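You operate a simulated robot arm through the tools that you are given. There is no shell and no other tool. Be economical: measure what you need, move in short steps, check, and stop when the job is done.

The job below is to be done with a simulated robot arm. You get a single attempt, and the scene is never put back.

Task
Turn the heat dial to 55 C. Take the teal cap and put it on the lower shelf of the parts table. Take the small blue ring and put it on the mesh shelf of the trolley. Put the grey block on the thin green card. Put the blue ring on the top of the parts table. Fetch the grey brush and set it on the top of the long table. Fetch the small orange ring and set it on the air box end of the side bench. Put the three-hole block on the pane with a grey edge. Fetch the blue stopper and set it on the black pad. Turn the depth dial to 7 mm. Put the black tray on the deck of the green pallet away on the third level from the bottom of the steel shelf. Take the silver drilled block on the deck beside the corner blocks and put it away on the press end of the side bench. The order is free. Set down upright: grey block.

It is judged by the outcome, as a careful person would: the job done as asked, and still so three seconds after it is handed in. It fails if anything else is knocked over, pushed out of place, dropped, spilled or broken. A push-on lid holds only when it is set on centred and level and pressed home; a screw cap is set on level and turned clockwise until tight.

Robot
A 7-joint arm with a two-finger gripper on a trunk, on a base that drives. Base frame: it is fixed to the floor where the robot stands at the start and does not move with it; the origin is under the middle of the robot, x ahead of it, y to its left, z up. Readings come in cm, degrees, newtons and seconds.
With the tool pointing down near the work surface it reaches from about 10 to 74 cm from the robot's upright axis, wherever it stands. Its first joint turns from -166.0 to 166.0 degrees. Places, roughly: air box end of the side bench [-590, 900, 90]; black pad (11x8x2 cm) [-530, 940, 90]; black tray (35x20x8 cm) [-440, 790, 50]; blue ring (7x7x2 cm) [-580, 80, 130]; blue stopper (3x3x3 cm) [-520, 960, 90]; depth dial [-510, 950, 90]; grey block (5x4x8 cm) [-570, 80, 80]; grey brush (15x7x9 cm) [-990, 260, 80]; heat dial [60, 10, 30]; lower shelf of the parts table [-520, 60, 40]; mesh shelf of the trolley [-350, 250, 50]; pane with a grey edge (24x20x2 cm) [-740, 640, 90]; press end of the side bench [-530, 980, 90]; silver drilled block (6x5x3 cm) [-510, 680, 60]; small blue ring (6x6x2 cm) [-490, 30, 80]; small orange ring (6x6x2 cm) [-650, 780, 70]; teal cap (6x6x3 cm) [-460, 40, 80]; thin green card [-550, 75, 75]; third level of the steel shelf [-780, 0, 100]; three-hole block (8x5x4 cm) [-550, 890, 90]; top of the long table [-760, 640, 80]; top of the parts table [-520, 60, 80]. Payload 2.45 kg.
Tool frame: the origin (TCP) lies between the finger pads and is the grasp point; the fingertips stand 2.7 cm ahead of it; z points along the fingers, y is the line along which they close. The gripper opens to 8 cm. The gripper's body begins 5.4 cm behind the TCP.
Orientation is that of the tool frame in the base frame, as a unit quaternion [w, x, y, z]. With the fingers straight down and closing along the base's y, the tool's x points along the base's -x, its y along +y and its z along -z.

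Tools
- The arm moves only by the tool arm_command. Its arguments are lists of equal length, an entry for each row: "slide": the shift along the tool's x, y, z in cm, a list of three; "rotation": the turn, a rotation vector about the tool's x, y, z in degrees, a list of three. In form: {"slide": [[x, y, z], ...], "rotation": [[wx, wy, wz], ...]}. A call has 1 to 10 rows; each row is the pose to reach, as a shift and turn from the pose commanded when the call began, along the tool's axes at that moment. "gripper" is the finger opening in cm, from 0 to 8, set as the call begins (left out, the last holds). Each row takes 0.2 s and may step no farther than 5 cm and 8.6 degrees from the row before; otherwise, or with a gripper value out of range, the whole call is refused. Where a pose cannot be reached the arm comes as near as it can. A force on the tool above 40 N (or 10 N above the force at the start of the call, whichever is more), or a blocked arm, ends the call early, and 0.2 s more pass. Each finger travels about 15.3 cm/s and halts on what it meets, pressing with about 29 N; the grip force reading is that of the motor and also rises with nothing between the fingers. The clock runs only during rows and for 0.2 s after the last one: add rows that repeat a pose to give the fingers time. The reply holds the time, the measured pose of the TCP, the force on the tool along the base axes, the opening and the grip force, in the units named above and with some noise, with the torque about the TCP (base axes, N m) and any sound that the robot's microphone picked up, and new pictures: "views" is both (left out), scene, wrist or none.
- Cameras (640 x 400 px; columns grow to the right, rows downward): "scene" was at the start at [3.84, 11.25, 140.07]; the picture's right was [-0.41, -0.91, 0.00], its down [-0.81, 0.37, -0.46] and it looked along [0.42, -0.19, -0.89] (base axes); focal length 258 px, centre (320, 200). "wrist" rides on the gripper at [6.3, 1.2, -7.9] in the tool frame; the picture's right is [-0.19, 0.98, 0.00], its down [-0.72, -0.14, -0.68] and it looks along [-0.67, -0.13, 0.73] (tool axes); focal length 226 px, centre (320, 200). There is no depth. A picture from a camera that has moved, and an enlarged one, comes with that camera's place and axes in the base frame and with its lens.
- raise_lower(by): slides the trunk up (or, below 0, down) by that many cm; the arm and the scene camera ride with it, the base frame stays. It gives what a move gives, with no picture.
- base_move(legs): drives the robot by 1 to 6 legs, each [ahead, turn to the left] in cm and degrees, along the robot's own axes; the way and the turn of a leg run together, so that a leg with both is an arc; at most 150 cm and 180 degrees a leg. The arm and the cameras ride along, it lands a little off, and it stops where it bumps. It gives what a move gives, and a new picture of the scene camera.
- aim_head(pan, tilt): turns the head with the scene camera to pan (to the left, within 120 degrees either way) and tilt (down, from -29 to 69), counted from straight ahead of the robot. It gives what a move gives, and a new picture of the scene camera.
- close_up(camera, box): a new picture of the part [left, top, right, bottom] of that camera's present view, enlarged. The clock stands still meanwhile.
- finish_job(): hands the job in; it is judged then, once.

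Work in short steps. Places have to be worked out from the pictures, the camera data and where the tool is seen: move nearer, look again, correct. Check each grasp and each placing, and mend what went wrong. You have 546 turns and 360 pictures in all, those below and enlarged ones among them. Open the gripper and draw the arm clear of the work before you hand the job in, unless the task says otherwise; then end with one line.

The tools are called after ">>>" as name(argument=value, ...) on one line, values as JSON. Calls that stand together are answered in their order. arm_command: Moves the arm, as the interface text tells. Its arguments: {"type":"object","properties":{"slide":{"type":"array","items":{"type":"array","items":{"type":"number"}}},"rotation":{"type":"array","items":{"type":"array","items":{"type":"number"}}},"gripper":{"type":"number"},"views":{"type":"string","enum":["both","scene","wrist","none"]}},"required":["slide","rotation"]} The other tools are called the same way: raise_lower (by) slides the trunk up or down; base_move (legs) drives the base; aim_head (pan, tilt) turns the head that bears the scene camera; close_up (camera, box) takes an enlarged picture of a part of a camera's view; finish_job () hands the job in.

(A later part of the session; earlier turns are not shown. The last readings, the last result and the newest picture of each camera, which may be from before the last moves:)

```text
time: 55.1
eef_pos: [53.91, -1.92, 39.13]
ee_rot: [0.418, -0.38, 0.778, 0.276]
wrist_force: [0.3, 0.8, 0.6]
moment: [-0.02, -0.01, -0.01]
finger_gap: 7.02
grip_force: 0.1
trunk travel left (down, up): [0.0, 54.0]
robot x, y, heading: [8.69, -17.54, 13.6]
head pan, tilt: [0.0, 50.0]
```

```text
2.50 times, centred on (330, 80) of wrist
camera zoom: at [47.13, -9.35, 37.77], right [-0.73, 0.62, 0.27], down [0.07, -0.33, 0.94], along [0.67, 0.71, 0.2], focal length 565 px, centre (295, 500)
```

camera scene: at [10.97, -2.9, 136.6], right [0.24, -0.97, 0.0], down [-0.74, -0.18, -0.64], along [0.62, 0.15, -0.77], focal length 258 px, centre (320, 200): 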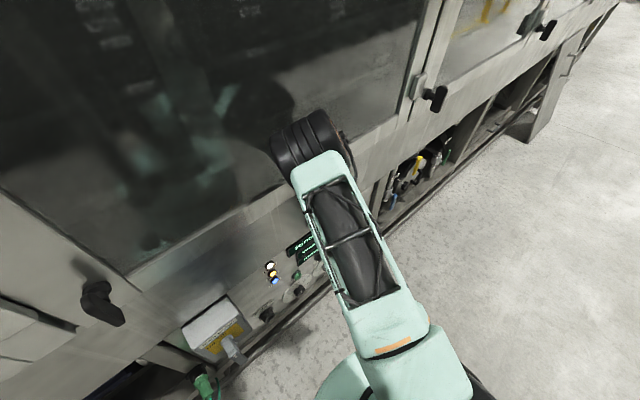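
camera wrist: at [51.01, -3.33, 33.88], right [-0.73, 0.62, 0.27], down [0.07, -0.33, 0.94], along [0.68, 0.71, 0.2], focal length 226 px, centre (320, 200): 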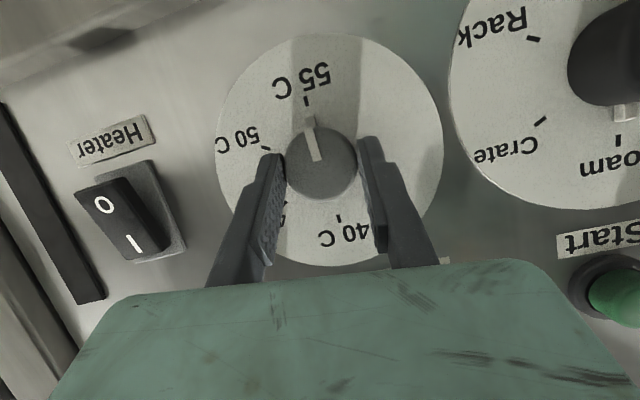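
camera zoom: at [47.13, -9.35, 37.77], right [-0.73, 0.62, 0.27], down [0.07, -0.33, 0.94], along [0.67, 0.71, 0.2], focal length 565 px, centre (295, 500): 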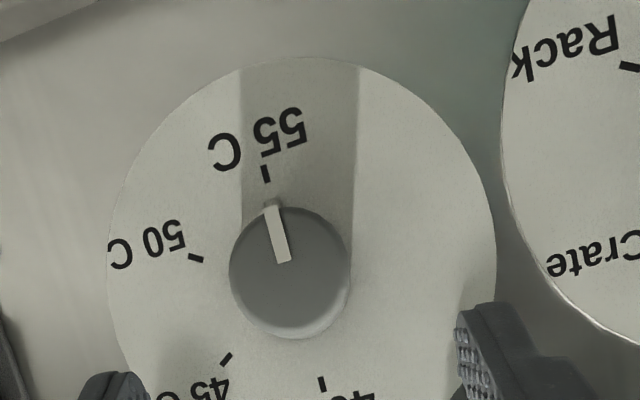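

The heat dial reads 55. I'll tuck the arm tool-down for travel and look behind, where most of the other work is.

>>> arm_command(slide=[[-1, 0.4, -3], [-2.5, 0.8, -5.5], [-4, 1.2, -7.5], [-5.5, 1.6, -9.5], [-7, 2, -11.5], [-9, 2.5, -13], [-10.5, 3, -14.5], [-12, 3.5, -16], [-13.5, 4, -17.8]], rotation=[[3, 6.1, 3.9], [6.1, 12.2, 7.8], [9.2, 18.2, 11.6], [12.2, 24.3, 15.5], [15.3, 30.4, 19.4], [18.3, 36.5, 23.3], [21.4, 42.5, 27.1], [24.4, 48.6, 31], [27.5, 54.7, 34.9]], views="none")

>>> base_move(legs=[[0, -120], [40, 0], [0, -70]])

>>> aim_head(pan=0, tilt=15)

```text
time: 57.1
eef_pos: [47.8, -7.98, 60.17]
ee_rot: [0.0, -0.116, 0.993, -0.002]
wrist_force: [0.3, -0.5, -0.2]
moment: [-0.02, 0.0, 0.02]
finger_gap: 7.03
grip_force: 0.1
trunk travel left (down, up): [0.0, 54.0]
robot x, y, heading: [8.58, -17.72, 13.5]
head pan, tilt: [0.0, 50.0]
```

```text
time: 61.6
eef_pos: [10.77, -59.83, 60.2]
ee_rot: [-0.001, 0.695, 0.719, -0.001]
wrist_force: [0.2, 0.0, -0.1]
moment: [-0.01, -0.01, -0.02]
finger_gap: 6.98
grip_force: 0.1
trunk travel left (down, up): [0.0, 54.0]
robot x, y, heading: [9.13, -19.53, -76.0]
head pan, tilt: [0.0, 50.0]
stopped in leg 1: the robot was blocked; the commanded pose is now the measured one
camera scene: at [24.18, -21.87, 136.6], right [-0.97, -0.24, 0.0], down [-0.18, 0.74, -0.64], along [0.15, -0.62, -0.77], focal length 258 px, centre (320, 200)
```

scene: 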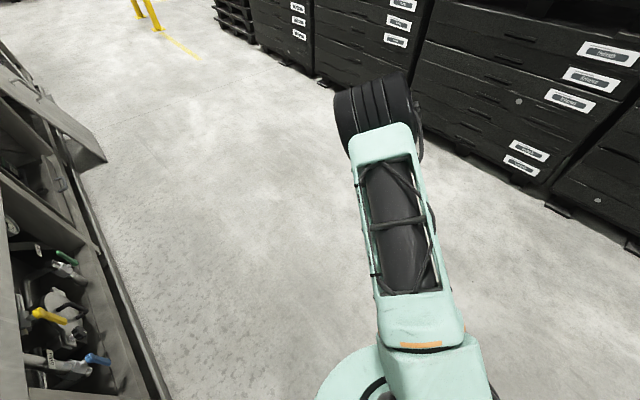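

```text
time: 62.6
eef_pos: [10.93, -59.76, 60.21]
ee_rot: [-0.002, 0.695, 0.719, -0.001]
wrist_force: [0.3, -0.2, -0.5]
moment: [0.01, -0.01, 0.05]
finger_gap: 7.0
grip_force: 0.0
trunk travel left (down, up): [0.0, 54.0]
robot x, y, heading: [9.37, -19.38, -76.1]
head pan, tilt: [0.0, 15.0]
camera scene: at [24.58, -23.48, 141.96], right [-0.97, -0.24, 0.0], down [-0.06, 0.25, -0.97], along [0.23, -0.94, -0.26], focal length 258 px, centre (320, 200)
```

scene: 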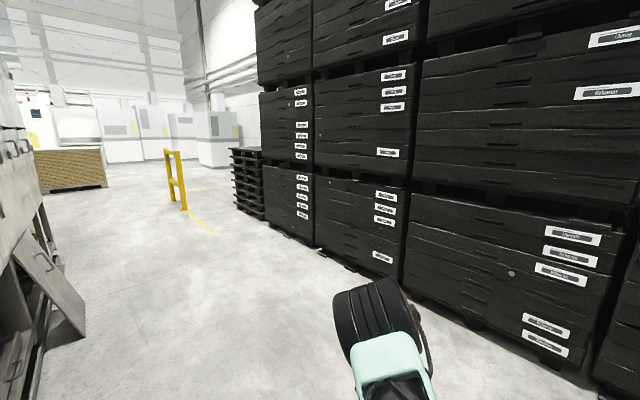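

The rear bumps the machine during the turn. I'll drive forward 25 cm first and then turn right to look down the aisle.

>>> base_move(legs=[[30, 0], [0, -90]])

```text
time: 68.6
eef_pos: [-23.89, -48.95, 60.18]
ee_rot: [-0.002, 1.0, 0.006, 0.0]
wrist_force: [0.6, -0.3, -0.3]
moment: [-0.01, 0.0, -0.05]
finger_gap: 7.01
grip_force: 0.1
trunk travel left (down, up): [0.0, 54.0]
robot x, y, heading: [16.39, -47.85, -167.3]
head pan, tilt: [0.0, 15.0]
camera scene: at [12.1, -63.4, 141.97], right [-0.22, 0.98, 0.0], down [0.25, 0.06, -0.97], along [-0.94, -0.21, -0.26], focal length 258 px, centre (320, 200)
```

scene: 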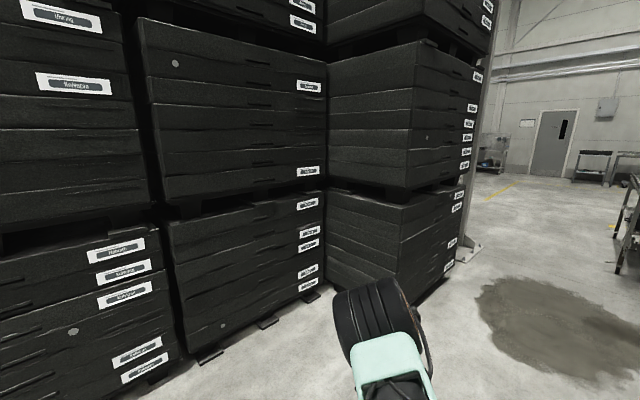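

I can see the aisle end past the black boxes. I'll turn right a bit more, towards where the work tables should be.

>>> base_move(legs=[[0, -25]])

>>> aim_head(pan=-50, tilt=15)

```text
time: 70.3
eef_pos: [-20.59, -31.75, 60.16]
ee_rot: [-0.002, 0.978, -0.208, 0.001]
wrist_force: [-0.5, 0.5, 0.2]
moment: [-0.01, -0.02, 0.0]
finger_gap: 7.0
grip_force: 0.1
trunk travel left (down, up): [0.0, 54.0]
robot x, y, heading: [16.37, -47.79, 167.6]
head pan, tilt: [0.0, 15.0]
camera scene: at [6.04, -60.26, 141.97], right [0.21, 0.98, 0.0], down [0.25, -0.05, -0.97], along [-0.94, 0.2, -0.26], focal length 258 px, centre (320, 200)
```

scene: 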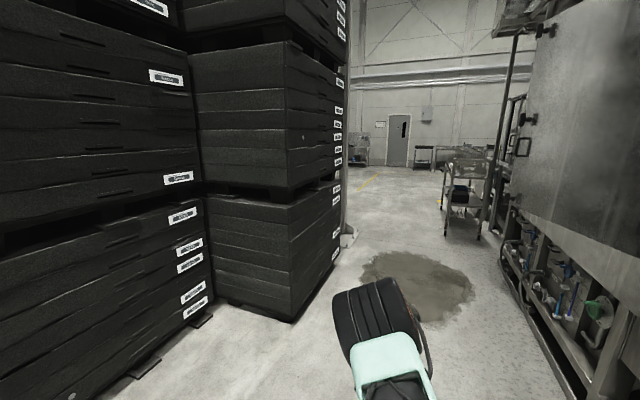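

```text
time: 71.5
eef_pos: [-20.69, -31.83, 60.2]
ee_rot: [-0.002, 0.978, -0.208, 0.0]
wrist_force: [-0.6, 0.5, -0.3]
moment: [0.01, -0.02, 0.01]
finger_gap: 7.01
grip_force: 0.0
trunk travel left (down, up): [0.0, 54.0]
robot x, y, heading: [16.34, -48.02, 167.7]
head pan, tilt: [-50.0, 15.0]
camera scene: at [10.81, -53.96, 141.97], right [0.88, 0.47, 0.0], down [0.12, -0.23, -0.97], along [-0.45, 0.85, -0.26], focal length 258 px, centre (320, 200)
```

scene: 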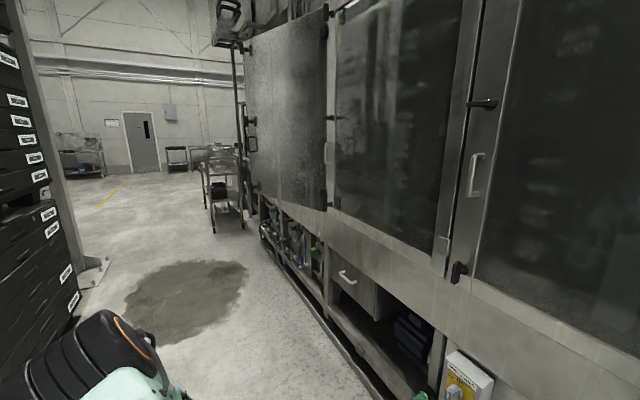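

The trolley stands at the aisle end and a damp patch covers the middle of the aisle. I'll drive down the centre of the aisle in short legs.

>>> base_move(legs=[[0, -20.7], [130, 0], [130, 0]])

>>> aim_head(pan=15, tilt=20)

```text
time: 85.1
eef_pos: [-225.48, 122.27, 60.23]
ee_rot: [-0.002, 0.923, -0.386, 0.001]
wrist_force: [0.9, 0.1, -0.4]
moment: [-0.01, -0.01, 0.0]
finger_gap: 7.01
grip_force: 0.1
trunk travel left (down, up): [0.0, 54.0]
robot x, y, heading: [-196.94, 93.87, 146.5]
head pan, tilt: [-50.0, 15.0]
camera scene: at [-204.13, 90.16, 141.97], right [0.99, 0.11, 0.0], down [0.03, -0.26, -0.97], along [-0.11, 0.96, -0.26], focal length 258 px, centre (320, 200)
```

scene: 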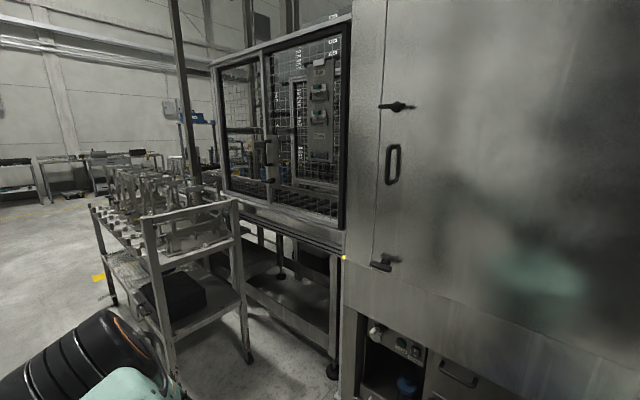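

```text
time: 86.4
eef_pos: [-225.27, 122.33, 60.2]
ee_rot: [-0.002, 0.923, -0.386, 0.001]
wrist_force: [0.4, -0.9, 0.5]
moment: [0.01, 0.01, -0.02]
finger_gap: 6.98
grip_force: 0.1
trunk travel left (down, up): [0.0, 54.0]
robot x, y, heading: [-196.74, 94.08, 146.5]
head pan, tilt: [15.0, 20.0]
camera scene: at [-211.92, 83.86, 141.16], right [0.32, 0.95, 0.0], down [0.32, -0.11, -0.94], along [-0.89, 0.3, -0.34], focal length 258 px, centre (320, 200)
```

scene: 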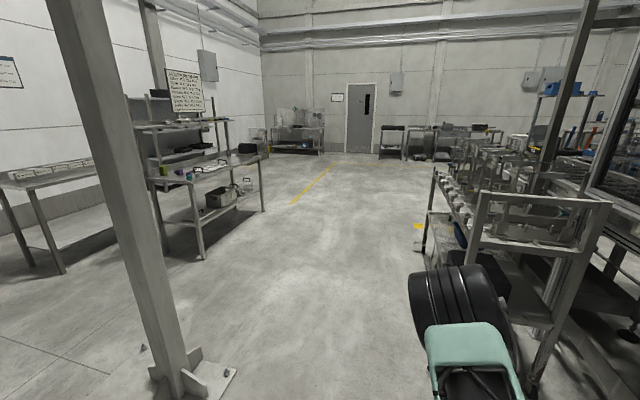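

The parts table is ahead on the left, with its front edge running from about (-460, 41) to (-567, 118). I'll enlarge it before driving up.

>>> close_up(camera="scene", box=[110, 80, 290, 270])

>>> close_up(camera="scene", box=[400, 110, 640, 330])

```text
2.11 times, centred on (200, 175) of scene
camera zoom: at [-211.92, 83.86, 141.16], right [0.32, 0.95, 0.0], down [0.32, -0.11, -0.94], along [-0.89, 0.3, -0.34], focal length 543 px, centre (573, 253)
```

zoom: 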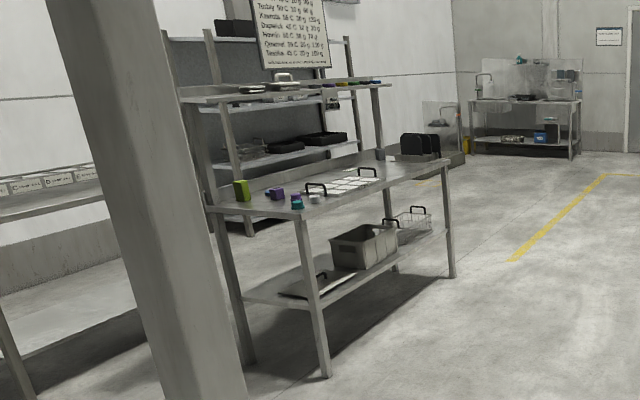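

```text
1.82 times, centred on (520, 220) of scene
camera zoom: at [-211.92, 83.86, 141.16], right [0.32, 0.95, 0.0], down [0.32, -0.11, -0.94], along [-0.89, 0.3, -0.34], focal length 469 px, centre (-44, 164)
```

zoom: 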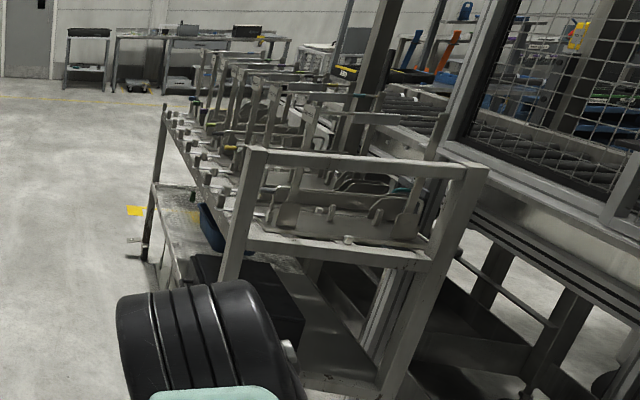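

I'll go round the steel post: waypoint (-330, 150), then in front of the parts table, facing it.

>>> base_move(legs=[[0, 10.7], [144, 0], [0, 43.5], [122, 0], [0, 34]])

>>> aim_head(pan=0, tilt=40)

```text
time: 95.7
eef_pos: [-370.99, 155.2, 60.14]
ee_rot: [0.0, 0.997, -0.082, 0.0]
wrist_force: [0.9, 0.6, -0.2]
moment: [0.0, 0.01, 0.03]
finger_gap: 6.98
grip_force: 0.2
trunk travel left (down, up): [0.0, 54.0]
robot x, y, heading: [-331.05, 148.78, -178.3]
head pan, tilt: [15.0, 20.0]
stopped in leg 3: the robot was blocked; the commanded pose is now the measured one
camera scene: at [-337.79, 132.07, 141.15], right [-0.29, 0.96, 0.0], down [0.33, 0.1, -0.94], along [-0.9, -0.27, -0.34], focal length 258 px, centre (320, 200)
```

scene: 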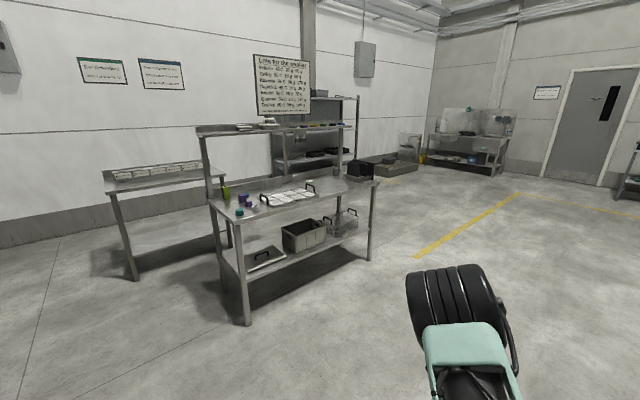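

```text
time: 96.5
eef_pos: [-371.07, 155.12, 60.12]
ee_rot: [-0.001, 0.997, -0.083, 0.0]
wrist_force: [-1.1, 0.5, 0.6]
moment: [-0.01, -0.01, 0.02]
finger_gap: 6.98
grip_force: 0.1
trunk travel left (down, up): [0.0, 54.0]
robot x, y, heading: [-331.05, 148.84, -178.4]
head pan, tilt: [0.0, 40.0]
camera scene: at [-337.35, 134.48, 138.02], right [-0.03, 1.0, 0.0], down [0.64, 0.02, -0.77], along [-0.77, -0.02, -0.64], focal length 258 px, centre (320, 200)
```

scene: 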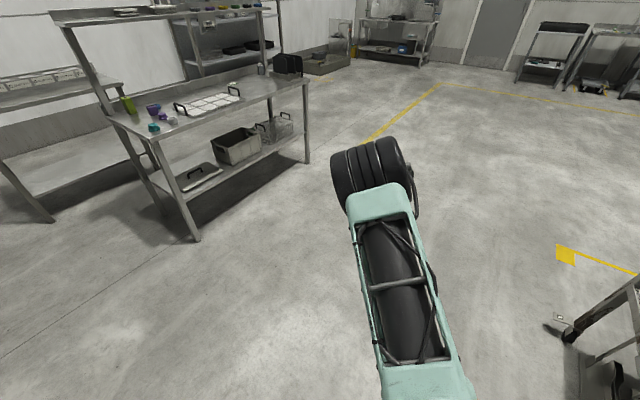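

The turn was blocked by something behind the robot. I'll drive forward before turning.

>>> base_move(legs=[[60, 0], [0, 30], [60, 0], [0, 22]])

```text
time: 97.4
eef_pos: [-371.52, 155.13, 60.19]
ee_rot: [0.0, 0.997, -0.083, 0.001]
wrist_force: [0.5, 0.0, 1.0]
moment: [0.0, 0.02, 0.01]
finger_gap: 6.99
grip_force: 0.1
trunk travel left (down, up): [0.0, 54.0]
robot x, y, heading: [-331.74, 148.77, -178.2]
head pan, tilt: [0.0, 40.0]
stopped in leg 1: the robot was blocked; the commanded pose is now the measured one
camera scene: at [-338.0, 134.47, 138.01], right [-0.03, 1.0, 0.0], down [0.64, 0.02, -0.77], along [-0.77, -0.02, -0.64], focal length 258 px, centre (320, 200)
```

scene: 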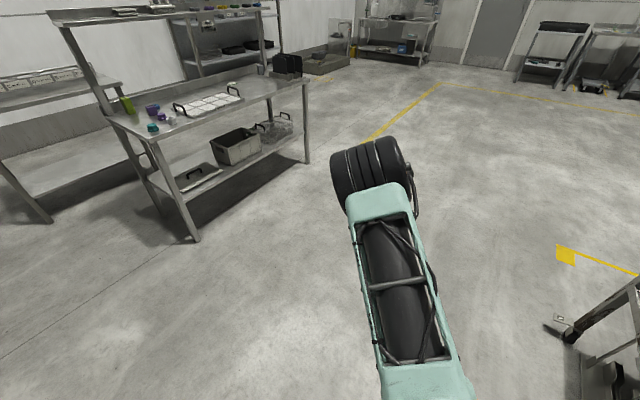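

Still blocked. I'll look down on both sides to find what it touches.

>>> aim_head(pan=-100, tilt=50)

>>> aim_head(pan=100, tilt=50)

```text
time: 99.1
eef_pos: [-371.57, 155.15, 60.19]
ee_rot: [0.0, 0.997, -0.083, 0.001]
wrist_force: [0.2, 0.4, -0.3]
moment: [0.0, -0.03, -0.04]
finger_gap: 7.0
grip_force: 0.0
trunk travel left (down, up): [0.0, 54.0]
robot x, y, heading: [-332.01, 148.7, -178.4]
head pan, tilt: [-100.0, 50.0]
camera scene: at [-328.38, 142.33, 136.6], right [0.99, -0.15, 0.0], down [-0.11, -0.76, -0.64], along [0.09, 0.64, -0.77], focal length 258 px, centre (320, 200)
```

scene: 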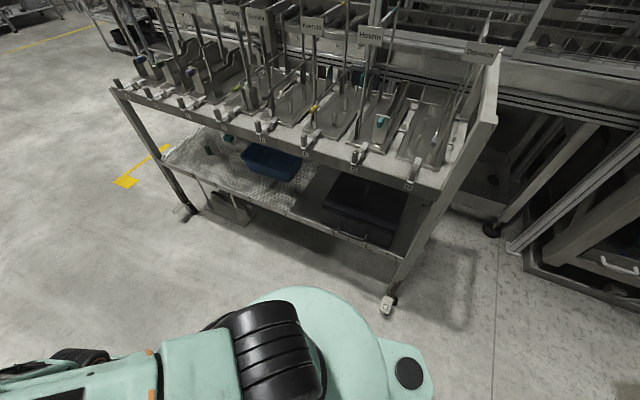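

```text
time: 102.1
eef_pos: [-371.58, 155.07, 60.21]
ee_rot: [0.0, 0.997, -0.082, 0.001]
wrist_force: [0.0, 0.1, -0.3]
moment: [0.0, -0.02, 0.0]
finger_gap: 7.0
grip_force: 0.2
trunk travel left (down, up): [0.0, 54.0]
robot x, y, heading: [-331.85, 148.83, -178.3]
head pan, tilt: [100.0, 50.0]
camera scene: at [-327.94, 127.17, 136.6], right [-0.98, -0.2, 0.0], down [-0.15, 0.75, -0.64], along [0.13, -0.63, -0.77], focal length 258 px, centre (320, 200)
```

scene: 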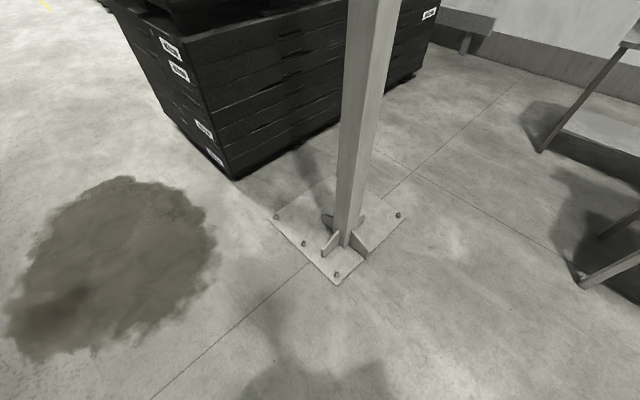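

Nothing obvious is touching except perhaps the trolley's caster at the rear right. I'll turn back right slightly, then go forward.

>>> base_move(legs=[[0, -8], [40, 0]])

```text
time: 105.2
eef_pos: [-410.27, 165.31, 60.06]
ee_rot: [0.0, 0.988, -0.154, 0.001]
wrist_force: [0.1, -0.8, 0.3]
moment: [-0.03, -0.01, 0.0]
finger_gap: 6.98
grip_force: 0.1
trunk travel left (down, up): [0.0, 54.0]
robot x, y, heading: [-371.5, 153.29, 173.2]
head pan, tilt: [100.0, 50.0]
camera scene: at [-371.11, 131.44, 136.6], right [-1.0, -0.06, 0.0], down [-0.04, 0.76, -0.64], along [0.04, -0.64, -0.77], focal length 258 px, centre (320, 200)
```

scene: 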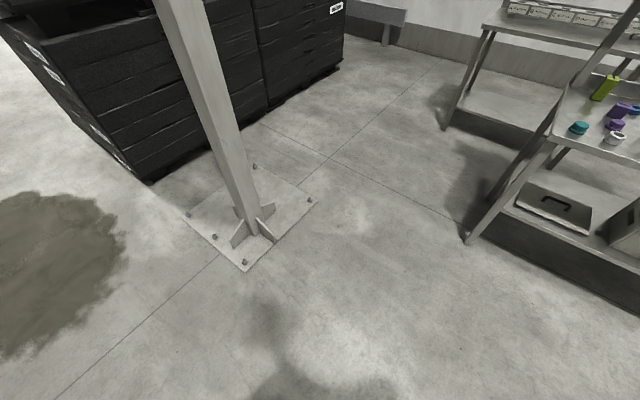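

That freed it, and the parts table's near end is in view. I'll drive to stand in front of it.

>>> base_move(legs=[[0, 38], [85, 0], [0, 24]])

>>> aim_head(pan=0, tilt=45)

```text
time: 112.8
eef_pos: [-470.9, 80.95, 60.12]
ee_rot: [-0.001, 0.925, 0.379, 0.001]
wrist_force: [1.3, -0.3, 0.3]
moment: [0.01, -0.01, 0.01]
finger_gap: 6.99
grip_force: 0.0
trunk travel left (down, up): [0.0, 54.0]
robot x, y, heading: [-442.67, 109.44, -123.9]
head pan, tilt: [100.0, 50.0]
camera scene: at [-422.77, 99.87, 136.6], right [-0.41, -0.91, 0.0], down [-0.7, 0.32, -0.64], along [0.59, -0.27, -0.77], focal length 258 px, centre (320, 200)
```

scene: 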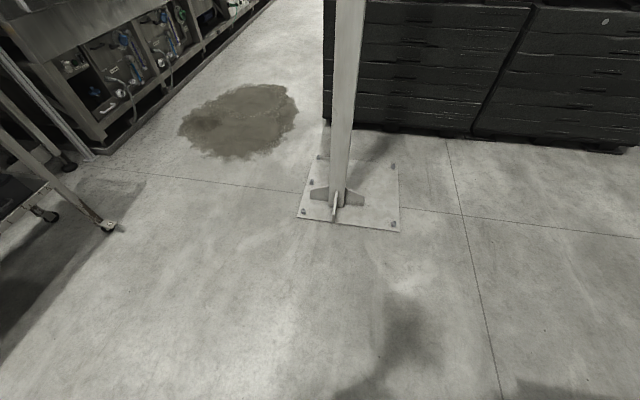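

```text
time: 114.5
eef_pos: [-470.88, 80.97, 60.06]
ee_rot: [0.0, 0.925, 0.38, 0.001]
wrist_force: [-0.1, 0.2, -0.3]
moment: [-0.01, 0.01, -0.01]
finger_gap: 7.02
grip_force: 0.0
trunk travel left (down, up): [0.0, 54.0]
robot x, y, heading: [-442.74, 109.28, -124.3]
head pan, tilt: [0.0, 45.0]
camera scene: at [-434.36, 96.33, 137.29], right [-0.83, 0.56, 0.0], down [0.4, 0.58, -0.71], along [-0.4, -0.58, -0.71], focal length 258 px, centre (320, 200)
```

scene: 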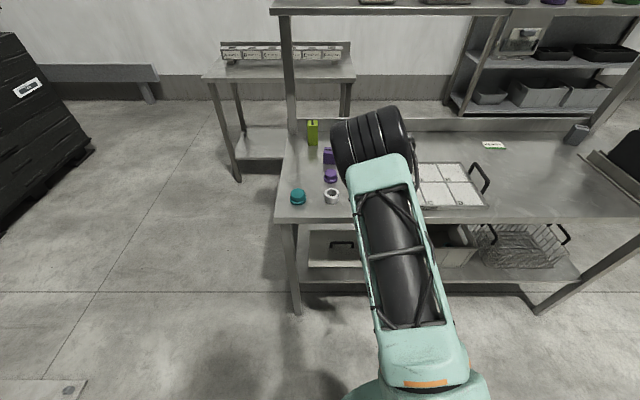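

I can see the teal cap, a white ring and some purple items, with the elbow hiding part of the view. The tool is below table height, so I'll raise the trunk first and then look closer.

>>> raise_lower(by=45)

>>> close_up(camera="scene", box=[250, 60, 640, 330])

```text
refused: 45 is not a number from -40 to 40
```

```text
1.48 times, centred on (445, 195) of scene
camera zoom: at [-434.36, 96.33, 137.29], right [-0.83, 0.56, 0.0], down [0.4, 0.58, -0.71], along [-0.4, -0.58, -0.71], focal length 382 px, centre (135, 207)
```

zoom: 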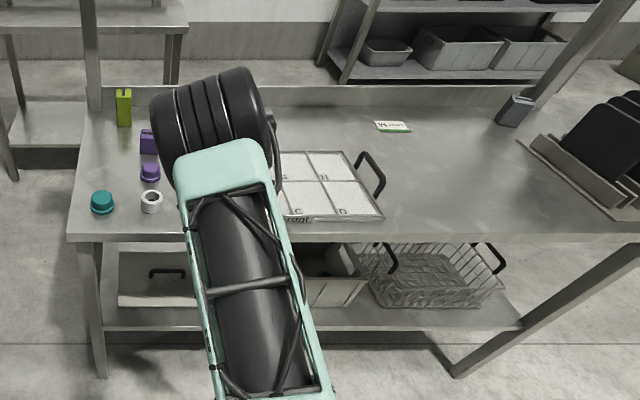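

I'll raise the trunk 40 cm.

>>> raise_lower(by=40)

>>> aim_head(pan=10, tilt=55)

```text
time: 118.3
eef_pos: [-470.89, 80.98, 100.11]
ee_rot: [0.0, 0.925, 0.379, 0.001]
wrist_force: [-0.3, -0.7, 1.0]
moment: [-0.03, 0.03, 0.03]
finger_gap: 7.0
grip_force: 0.1
trunk travel left (down, up): [-40.0, 14.0]
robot x, y, heading: [-442.35, 109.52, -124.3]
head pan, tilt: [0.0, 45.0]
```

```text
time: 119.1
eef_pos: [-470.88, 81.06, 100.16]
ee_rot: [-0.001, 0.925, 0.38, 0.001]
wrist_force: [-0.5, 0.5, -0.9]
moment: [-0.01, -0.03, -0.02]
finger_gap: 7.0
grip_force: 0.1
trunk travel left (down, up): [-40.0, 14.0]
robot x, y, heading: [-442.42, 109.17, -124.3]
head pan, tilt: [10.0, 55.0]
camera scene: at [-432.76, 96.47, 175.95], right [-0.91, 0.41, 0.0], down [0.34, 0.75, -0.57], along [-0.24, -0.52, -0.82], focal length 258 px, centre (320, 200)
```

scene: 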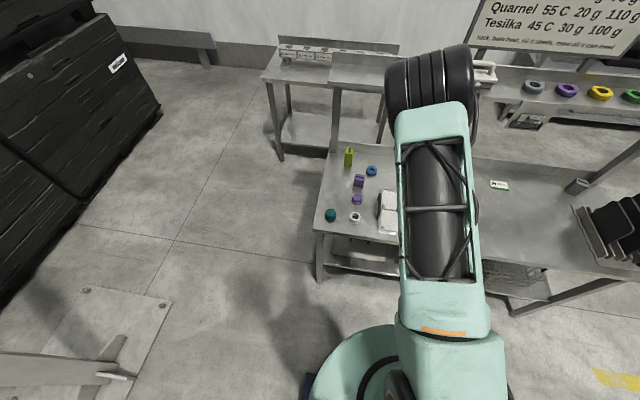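

The small blue ring shows at (372, 171), behind the purple items. I'll enlarge that end.

>>> close_up(camera="scene", box=[300, 120, 420, 290])

```text
2.35 times, centred on (360, 205) of scene
camera zoom: at [-432.76, 96.47, 175.95], right [-0.91, 0.41, 0.0], down [0.34, 0.75, -0.57], along [-0.24, -0.52, -0.82], focal length 607 px, centre (226, 188)
```

zoom: 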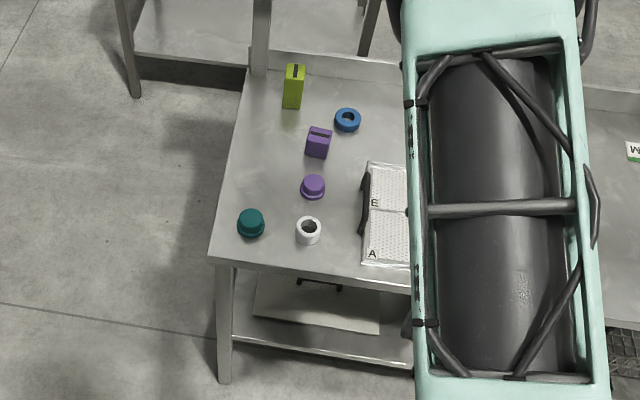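

The cap is at about [-461.6, 44.6, 80.2], which puts the table top near 78.5, and the small blue ring is near [-491, 30]. I'll pitch the tool 45° towards the cap at 10 cm standoff, so the same grip will also fit under the table.

>>> arm_command(slide=[[-1.6, 3.7, 0], [-3.2, 7.4, 1], [-4.8, 11, 2], [-6.4, 14.7, 4], [-8, 18.4, 6], [-9.6, 22, 8], [-11.2, 25.7, 10], [-12.6, 29.3, 11.7], [-12.6, 29.3, 11.7]], rotation=[[-1.3, -5.5, -3.1], [-2.5, -11, -6.2], [-3.8, -16.6, -9.3], [-5.1, -22.1, -12.4], [-6.4, -27.6, -15.4], [-7.7, -33.1, -18.5], [-8.9, -38.7, -21.6], [-10.2, -44.2, -24.7], [-10.2, -44.2, -24.7]], gripper=8)

```text
time: 121.1
eef_pos: [-458.51, 49.37, 90.12]
ee_rot: [0.209, 0.758, 0.537, -0.305]
wrist_force: [0.7, 0.6, 0.6]
moment: [0.05, 0.04, -0.07]
finger_gap: 7.98
grip_force: 0.0
out of reach, approached as far as the arm can: row 8, 9
trunk travel left (down, up): [-40.0, 14.0]
robot x, y, heading: [-442.42, 109.72, -124.4]
head pan, tilt: [10.0, 55.0]
camera scene: at [-432.18, 96.38, 175.91], right [-0.91, 0.41, 0.0], down [0.34, 0.75, -0.57], along [-0.24, -0.52, -0.82], focal length 258 px, centre (320, 200)
camera wrist: at [-453.88, 58.37, 91.59], right [0.88, -0.46, 0.12], down [-0.14, -0.01, 0.99], along [-0.46, -0.89, -0.07], focal length 226 px, centre (320, 200)
```

scene: 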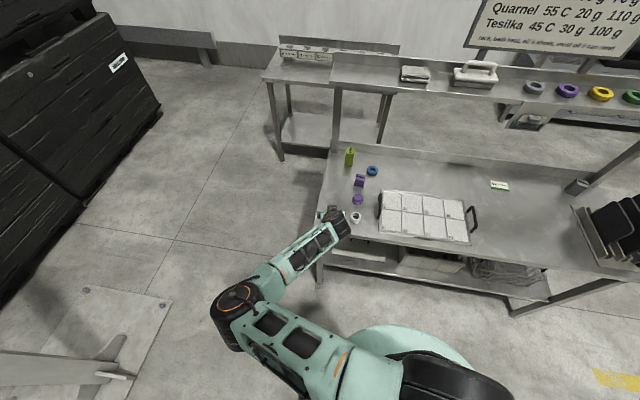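
wrist: 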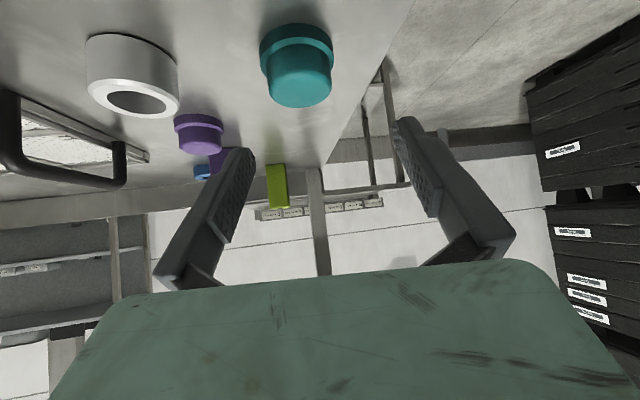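

That was near the reach limit and the elbow swung out. I'll go back to a tool-down home pose, drive 16 cm closer and approach again.

>>> arm_command(slide=[[0.5, -1, -4], [1.5, -3, -8], [3, -5, -12], [4.5, -8, -16], [6, -11, -20], [7.5, -13, -23], [8.9, -15.2, -24.6], [8.9, -15.2, -24.6]], rotation=[[0, 0, 0], [1.7, 7.4, 4.1], [3.4, 14.7, 8.2], [5.1, 22.1, 12.4], [6.8, 29.5, 16.5], [8.5, 36.8, 20.6], [10.2, 44.2, 24.7], [10.2, 44.2, 24.7]], views="none")

>>> base_move(legs=[[16, 0]])

```text
refused: row 4 steps farther than a row can; nothing moved
```

```text
time: 122.5
eef_pos: [-467.97, 35.91, 90.09]
ee_rot: [0.209, 0.759, 0.536, -0.303]
wrist_force: [0.2, 0.0, 0.8]
moment: [0.03, -0.02, -0.01]
finger_gap: 8.02
grip_force: 0.1
trunk travel left (down, up): [-40.0, 14.0]
robot x, y, heading: [-451.64, 95.83, -124.3]
head pan, tilt: [10.0, 55.0]
camera scene: at [-441.9, 83.0, 175.94], right [-0.91, 0.41, 0.0], down [0.34, 0.75, -0.57], along [-0.24, -0.52, -0.82], focal length 258 px, centre (320, 200)
```

scene: 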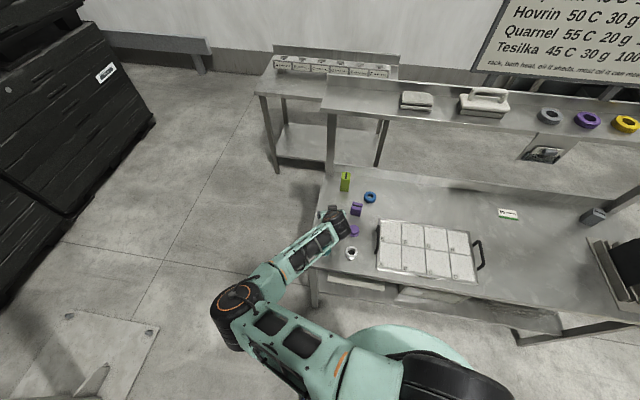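

The retract was refused while the base still drove, but nothing seems touched. I'll lift the hand straight up now.

>>> arm_command(slide=[[-2.1, 0, -2.2], [-4.2, 0, -4.4], [-6.3, 0, -6.6], [-8.4, 0, -8.8]], rotation=[[0, 0, 0], [0, 0, 0], [0, 0, 0], [0, 0, 0]], views="wrist")

```text
time: 123.5
eef_pos: [-467.72, 35.92, 102.37]
ee_rot: [0.209, 0.759, 0.536, -0.304]
wrist_force: [0.0, 0.4, 0.4]
moment: [0.03, 0.03, -0.02]
finger_gap: 8.01
grip_force: 0.1
trunk travel left (down, up): [-40.0, 14.0]
robot x, y, heading: [-451.34, 96.04, -124.3]
head pan, tilt: [10.0, 55.0]
camera wrist: at [-463.29, 44.94, 103.87], right [0.88, -0.46, 0.12], down [-0.14, -0.01, 0.99], along [-0.46, -0.89, -0.07], focal length 226 px, centre (320, 200)
```

wrist: 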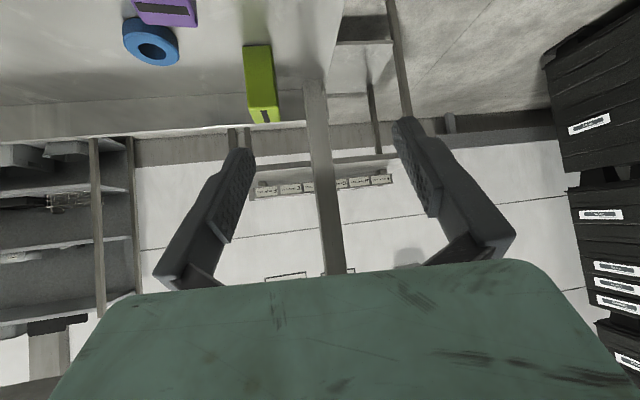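

All clear. Now I'll fold back to tool-down in front of the robot.

>>> arm_command(slide=[[2.1, -1.9, -2], [4.3, -3.8, -4], [6.4, -5.6, -6], [8.6, -7.5, -8], [10.7, -9.4, -10], [12.8, -11.3, -12], [15, -13.1, -14], [17.1, -15, -16], [17.1, -15, -16]], rotation=[[1.3, 5.5, 3.1], [2.5, 11, 6.2], [3.8, 16.6, 9.3], [5.1, 22.1, 12.4], [6.4, 27.6, 15.4], [7.7, 33.1, 18.5], [8.9, 38.7, 21.6], [10.2, 44.2, 24.7], [10.2, 44.2, 24.7]], views="scene")

```text
time: 125.5
eef_pos: [-473.91, 62.94, 102.15]
ee_rot: [-0.014, 0.927, 0.376, 0.008]
wrist_force: [0.1, 0.2, 0.7]
moment: [-0.01, -0.01, -0.01]
finger_gap: 7.98
grip_force: 0.1
trunk travel left (down, up): [-40.0, 14.0]
robot x, y, heading: [-451.41, 96.18, -124.2]
head pan, tilt: [10.0, 55.0]
camera scene: at [-441.78, 83.1, 175.94], right [-0.91, 0.41, 0.0], down [0.34, 0.75, -0.57], along [-0.24, -0.52, -0.82], focal length 258 px, centre (320, 200)
```

scene: 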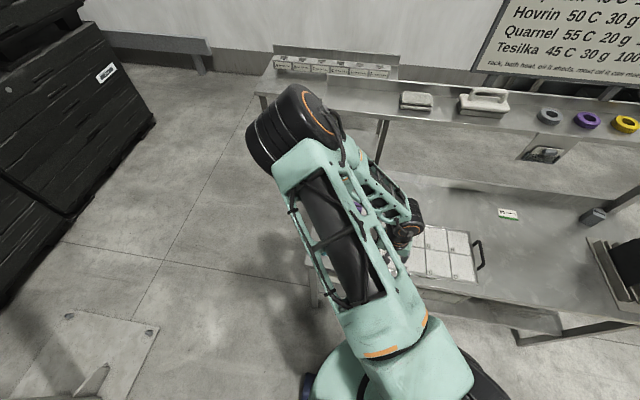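

The cap is now only 52 cm from the robot axis. I'll approach it again pitched 45°, with a 9 cm standoff.

>>> arm_command(slide=[[0.2, 2.6, 1.5], [0.4, 5.2, 3], [0.6, 7.8, 5], [0.8, 10.4, 7], [1, 13, 9], [1.1, 15.5, 11], [1.2, 18.1, 13], [1.2, 18.1, 14.5], [1.2, 18.1, 14.5]], rotation=[[-1.9, -6.2, -4.7], [-3.9, -12.5, -9.4], [-5.8, -18.7, -14.1], [-7.8, -24.9, -18.7], [-9.7, -31.1, -23.4], [-11.7, -37.4, -28.1], [-13.6, -43.6, -32.8], [-13.6, -43.6, -32.8], [-13.6, -43.6, -32.8]], views="wrist")

```text
time: 127.1
eef_pos: [-471.5, 49.49, 95.2]
ee_rot: [0.19, 0.829, 0.446, -0.278]
wrist_force: [1.2, 0.2, 0.3]
moment: [0.03, 0.06, 0.0]
finger_gap: 8.01
grip_force: 0.0
out of reach, approached as far as the arm can: row 6, 7
trunk travel left (down, up): [-40.0, 14.0]
robot x, y, heading: [-451.41, 96.0, -124.1]
head pan, tilt: [10.0, 55.0]
stopped in row 7: the arm was blocked; the commanded pose is now the measured one
camera wrist: at [-465.36, 57.48, 97.49], right [0.74, -0.64, 0.19], down [-0.24, 0.0, 0.97], along [-0.62, -0.77, -0.15], focal length 226 px, centre (320, 200)
```

wrist: 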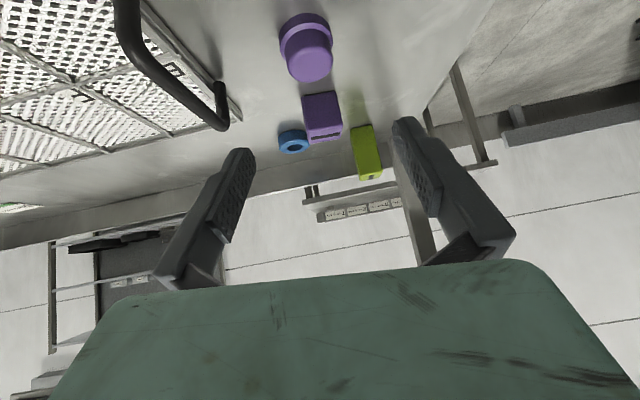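

The tool can't do that on the left side. At the dial it worked with the tool turned about 40° left of the base heading and the target nearly ahead, so I'll fold home and restage the base to copy that.

>>> arm_command(slide=[[0.3, -1.6, -2.7], [0.7, -3.3, -5.5], [1, -5, -8.2], [1.4, -6.6, -11], [1.7, -8.3, -13.7], [1.7, -8.3, -13.7]], rotation=[[0.9, 7.8, 0.1], [1.7, 15.6, 0.2], [2.6, 23.5, 0.4], [3.4, 31.3, 0.5], [4.3, 39.1, 0.6], [4.3, 39.1, 0.6]], views="scene")

```text
time: 128.5
eef_pos: [-474.03, 62.69, 104.24]
ee_rot: [0.001, 0.883, 0.469, 0.002]
wrist_force: [-0.6, -0.2, 0.7]
moment: [-0.03, 0.03, -0.01]
finger_gap: 7.99
grip_force: 0.1
trunk travel left (down, up): [-40.0, 14.0]
robot x, y, heading: [-451.8, 96.53, -124.1]
head pan, tilt: [10.0, 55.0]
camera scene: at [-441.79, 83.13, 175.94], right [-0.91, 0.41, 0.0], down [0.34, 0.75, -0.57], along [-0.24, -0.52, -0.82], focal length 258 px, centre (320, 200)
```

scene: 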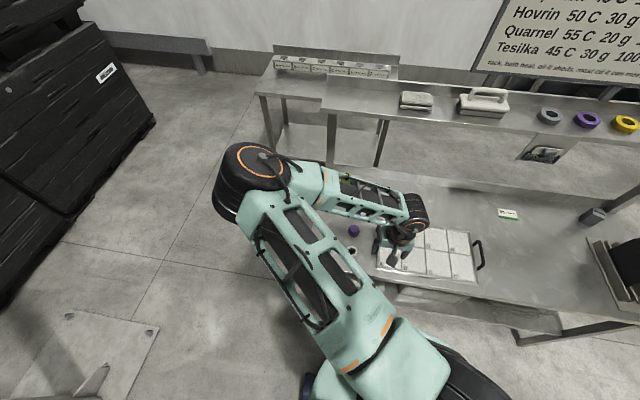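

The elbow has drifted down on the left. I'll try swinging the TCP to the right to bring it back.

>>> arm_command(slide=[[0, -4.5, -1], [0, -9, -2], [0, -13.5, -3], [0, -18, -4], [0, -22.5, -5], [0, -27, -6]], rotation=[[0, 0, 0], [0, 0, 0], [0, 0, 0], [0, 0, 0], [0, 0, 0], [0, 0, 0]], views="scene")

```text
time: 129.9
eef_pos: [-496.74, 78.08, 109.99]
ee_rot: [0.001, 0.883, 0.47, 0.002]
wrist_force: [-0.1, 0.0, 0.3]
moment: [-0.05, -0.03, -0.01]
finger_gap: 7.99
grip_force: 0.2
trunk travel left (down, up): [-40.0, 14.0]
robot x, y, heading: [-451.54, 96.24, -124.6]
head pan, tilt: [10.0, 55.0]
camera scene: at [-441.97, 83.32, 175.97], right [-0.91, 0.41, 0.0], down [0.34, 0.75, -0.57], along [-0.24, -0.52, -0.82], focal length 258 px, centre (320, 200)
```

scene: 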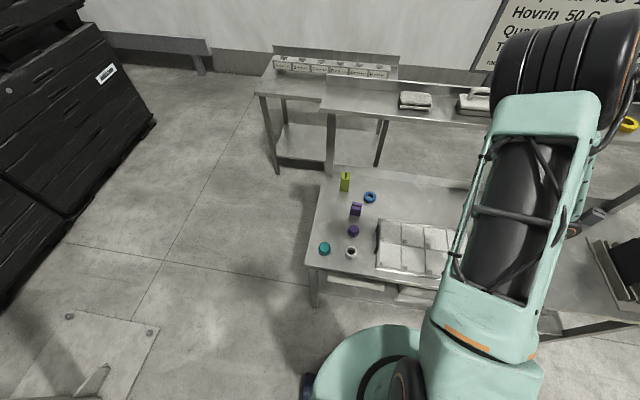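

The elbow came back up and right, so I'll keep targets ahead or to the right. I'll restage off the table's left end, facing about -165°.

>>> base_move(legs=[[0, 77], [58, 0], [0, -118]])

```text
time: 141.6
eef_pos: [-458.64, 70.33, 110.06]
ee_rot: [0.002, 0.994, 0.107, 0.002]
wrist_force: [-0.4, -0.3, 0.2]
moment: [-0.03, 0.04, 0.01]
finger_gap: 8.0
grip_force: 0.0
trunk travel left (down, up): [-40.0, 14.0]
robot x, y, heading: [-413.68, 52.44, -167.7]
head pan, tilt: [10.0, 55.0]
camera scene: at [-415.39, 36.37, 175.95], right [-0.38, 0.93, 0.0], down [0.76, 0.31, -0.57], along [-0.53, -0.22, -0.82], focal length 258 px, centre (320, 200)
```

scene: 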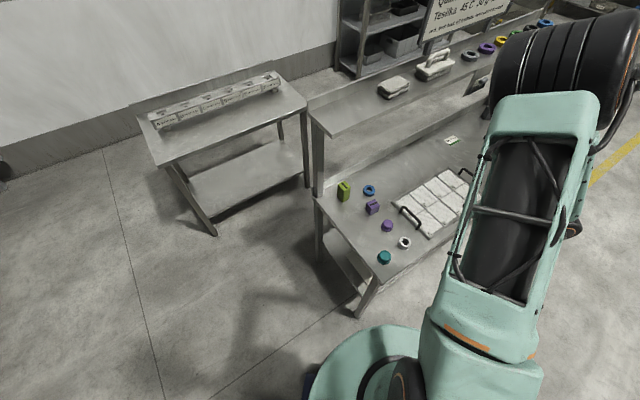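

The cap is now nearly straight ahead. I'll approach with the tool yawed 40° left and pitched 45°.

>>> arm_command(slide=[[-0.5, 2.5, 2], [-0.9, 5, 4.5], [-1.3, 7.5, 7], [-1.8, 10.2, 9.8], [-2.2, 12.8, 12.6], [-2.6, 15.3, 15.4], [-3, 17.9, 18.6], [-3.5, 20.4, 22.4], [-3.5, 20.4, 22.4]], rotation=[[-2, -5.4, -4.7], [-3.9, -10.8, -9.5], [-5.9, -16.2, -14.2], [-7.9, -21.6, -19], [-9.8, -26.9, -23.7], [-11.8, -32.3, -28.4], [-13.7, -37.7, -33.2], [-15.7, -43.1, -37.9], [-15.7, -43.1, -37.9]])

```text
time: 143.6
eef_pos: [-457.71, 49.66, 87.5]
ee_rot: [0.171, 0.829, 0.407, -0.343]
wrist_force: [-1.0, 0.1, -0.1]
moment: [0.01, -0.03, 0.0]
finger_gap: 8.0
grip_force: 0.1
trunk travel left (down, up): [-40.0, 14.0]
robot x, y, heading: [-413.48, 52.3, -168.1]
head pan, tilt: [10.0, 55.0]
camera scene: at [-415.35, 36.38, 175.96], right [-0.38, 0.93, 0.0], down [0.76, 0.31, -0.57], along [-0.53, -0.22, -0.82], focal length 258 px, centre (320, 200)
camera wrist: at [-450.71, 57.03, 88.72], right [0.69, -0.71, 0.14], down [-0.13, 0.07, 0.99], along [-0.71, -0.7, -0.04], focal length 226 px, centre (320, 200)
```

scene: 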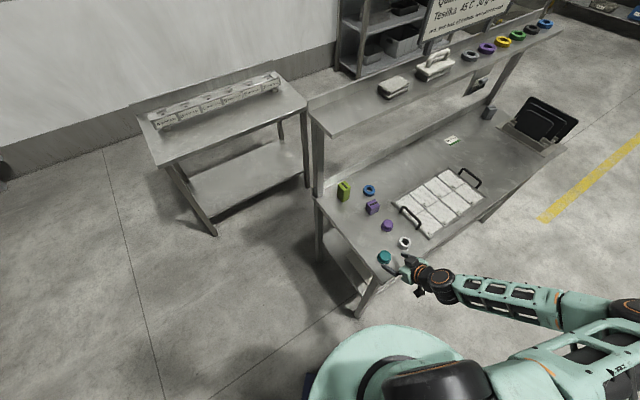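
wrist: 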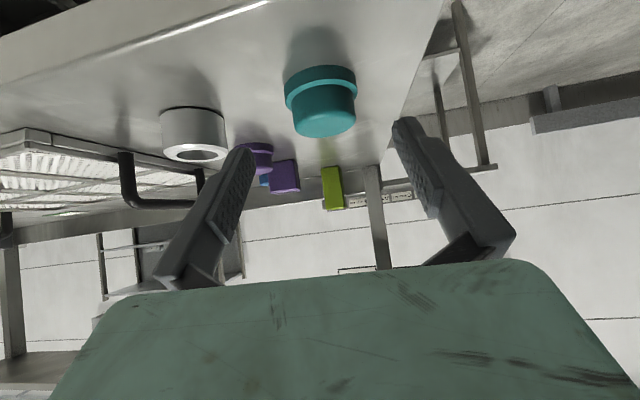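

Reached exactly, with the cap centred between the fingers. I'll advance 8.5 cm and close.

>>> arm_command(slide=[[0, 0, 3], [0, 0, 6], [0, 0, 8.5], [0, 0, 8.5]], rotation=[[0, 0, 0], [0, 0, 0], [0, 0, 0], [0, 0, 0]], views="wrist")

```text
time: 144.3
eef_pos: [-460.99, 46.26, 83.28]
ee_rot: [0.169, 0.829, 0.407, -0.344]
wrist_force: [14.5, 13.5, 30.7]
moment: [-0.19, -0.18, 0.09]
finger_gap: 7.57
grip_force: 0.2
trunk travel left (down, up): [-40.0, 14.0]
robot x, y, heading: [-413.65, 52.47, -168.0]
head pan, tilt: [10.0, 55.0]
stopped in row 3: the force on the tool passed its limit at 144 N (the readings are from after the stop); the commanded pose is now the measured one
camera wrist: at [-453.85, 53.49, 84.33], right [0.69, -0.71, 0.14], down [-0.13, 0.07, 0.99], along [-0.71, -0.7, -0.04], focal length 226 px, centre (320, 200)
```

wrist: 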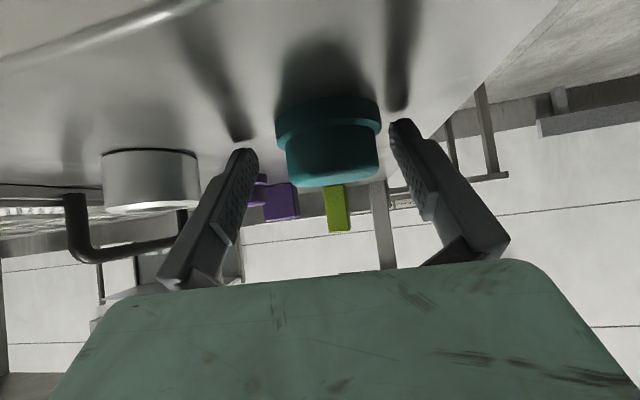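

The fingertips touched the table, so its top is near 80.7, a bit higher than I judged. I'll back off 0.4 cm and close on the cap.

>>> arm_command(slide=[[-0.3, 0, -0.3], [-0.3, 0, -0.3]], rotation=[[0, 0, 0], [0, 0, 0]], views="none")

>>> arm_command(slide=[[0, 0, 0], [0, 0, 0], [0, 0, 0]], rotation=[[0, 0, 0], [0, 0, 0], [0, 0, 0]], gripper=3, views="wrist")

```text
time: 144.9
eef_pos: [-461.14, 46.19, 83.4]
ee_rot: [0.168, 0.83, 0.406, -0.343]
wrist_force: [-0.1, -0.5, 0.1]
moment: [0.0, 0.0, -0.01]
finger_gap: 7.99
grip_force: 0.0
trunk travel left (down, up): [-40.0, 14.0]
robot x, y, heading: [-413.17, 52.52, -167.9]
head pan, tilt: [10.0, 55.0]
```

```text
time: 145.8
eef_pos: [-461.2, 46.17, 83.53]
ee_rot: [0.169, 0.829, 0.407, -0.344]
wrist_force: [-2.8, -0.8, 13.4]
moment: [-0.29, -0.1, -0.06]
finger_gap: 4.3
grip_force: 29.3
trunk travel left (down, up): [-40.0, 14.0]
robot x, y, heading: [-413.77, 52.66, -168.0]
head pan, tilt: [10.0, 55.0]
camera wrist: at [-453.99, 53.36, 84.63], right [0.69, -0.71, 0.14], down [-0.13, 0.07, 0.99], along [-0.71, -0.7, -0.04], focal length 226 px, centre (320, 200)
```

wrist: 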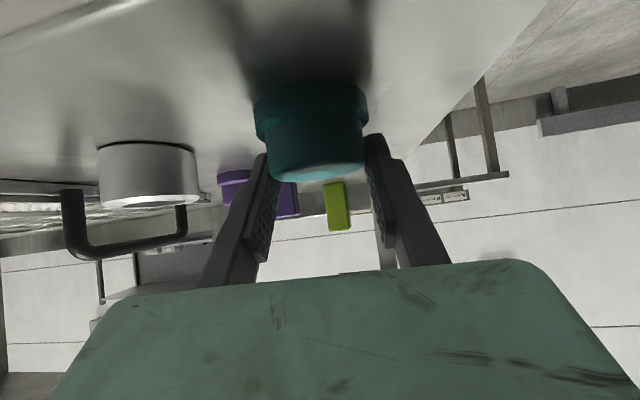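

It's gripping at 4.3 cm, on the cap's crown. I'll lift slightly and check that it holds.

>>> arm_command(slide=[[-1, 0, -1], [-2, 0, -2], [-3.5, 0, -3.5], [-5, 0, -5]], rotation=[[0, 0, 0], [0, 0, 0], [0, 0, 0], [0, 0, 0]], views="wrist")

```text
time: 146.8
eef_pos: [-461.1, 46.12, 90.62]
ee_rot: [0.168, 0.83, 0.406, -0.343]
wrist_force: [-0.1, 0.1, -1.0]
moment: [0.02, 0.0, -0.03]
finger_gap: 4.28
grip_force: 29.2
trunk travel left (down, up): [-40.0, 14.0]
robot x, y, heading: [-413.36, 52.79, -167.9]
head pan, tilt: [10.0, 55.0]
camera wrist: at [-453.98, 53.37, 91.69], right [0.69, -0.71, 0.14], down [-0.13, 0.07, 0.99], along [-0.71, -0.7, -0.04], focal length 226 px, centre (320, 200)
```

wrist: 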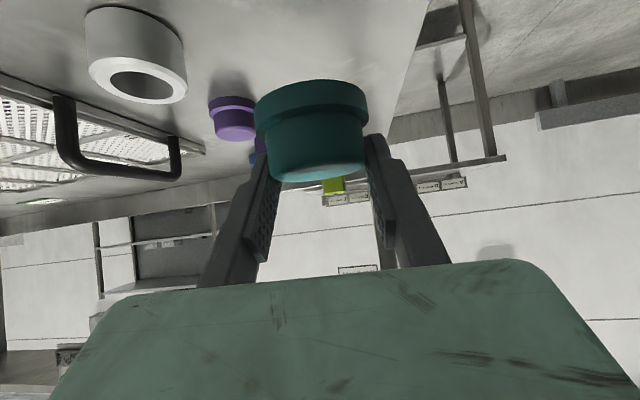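

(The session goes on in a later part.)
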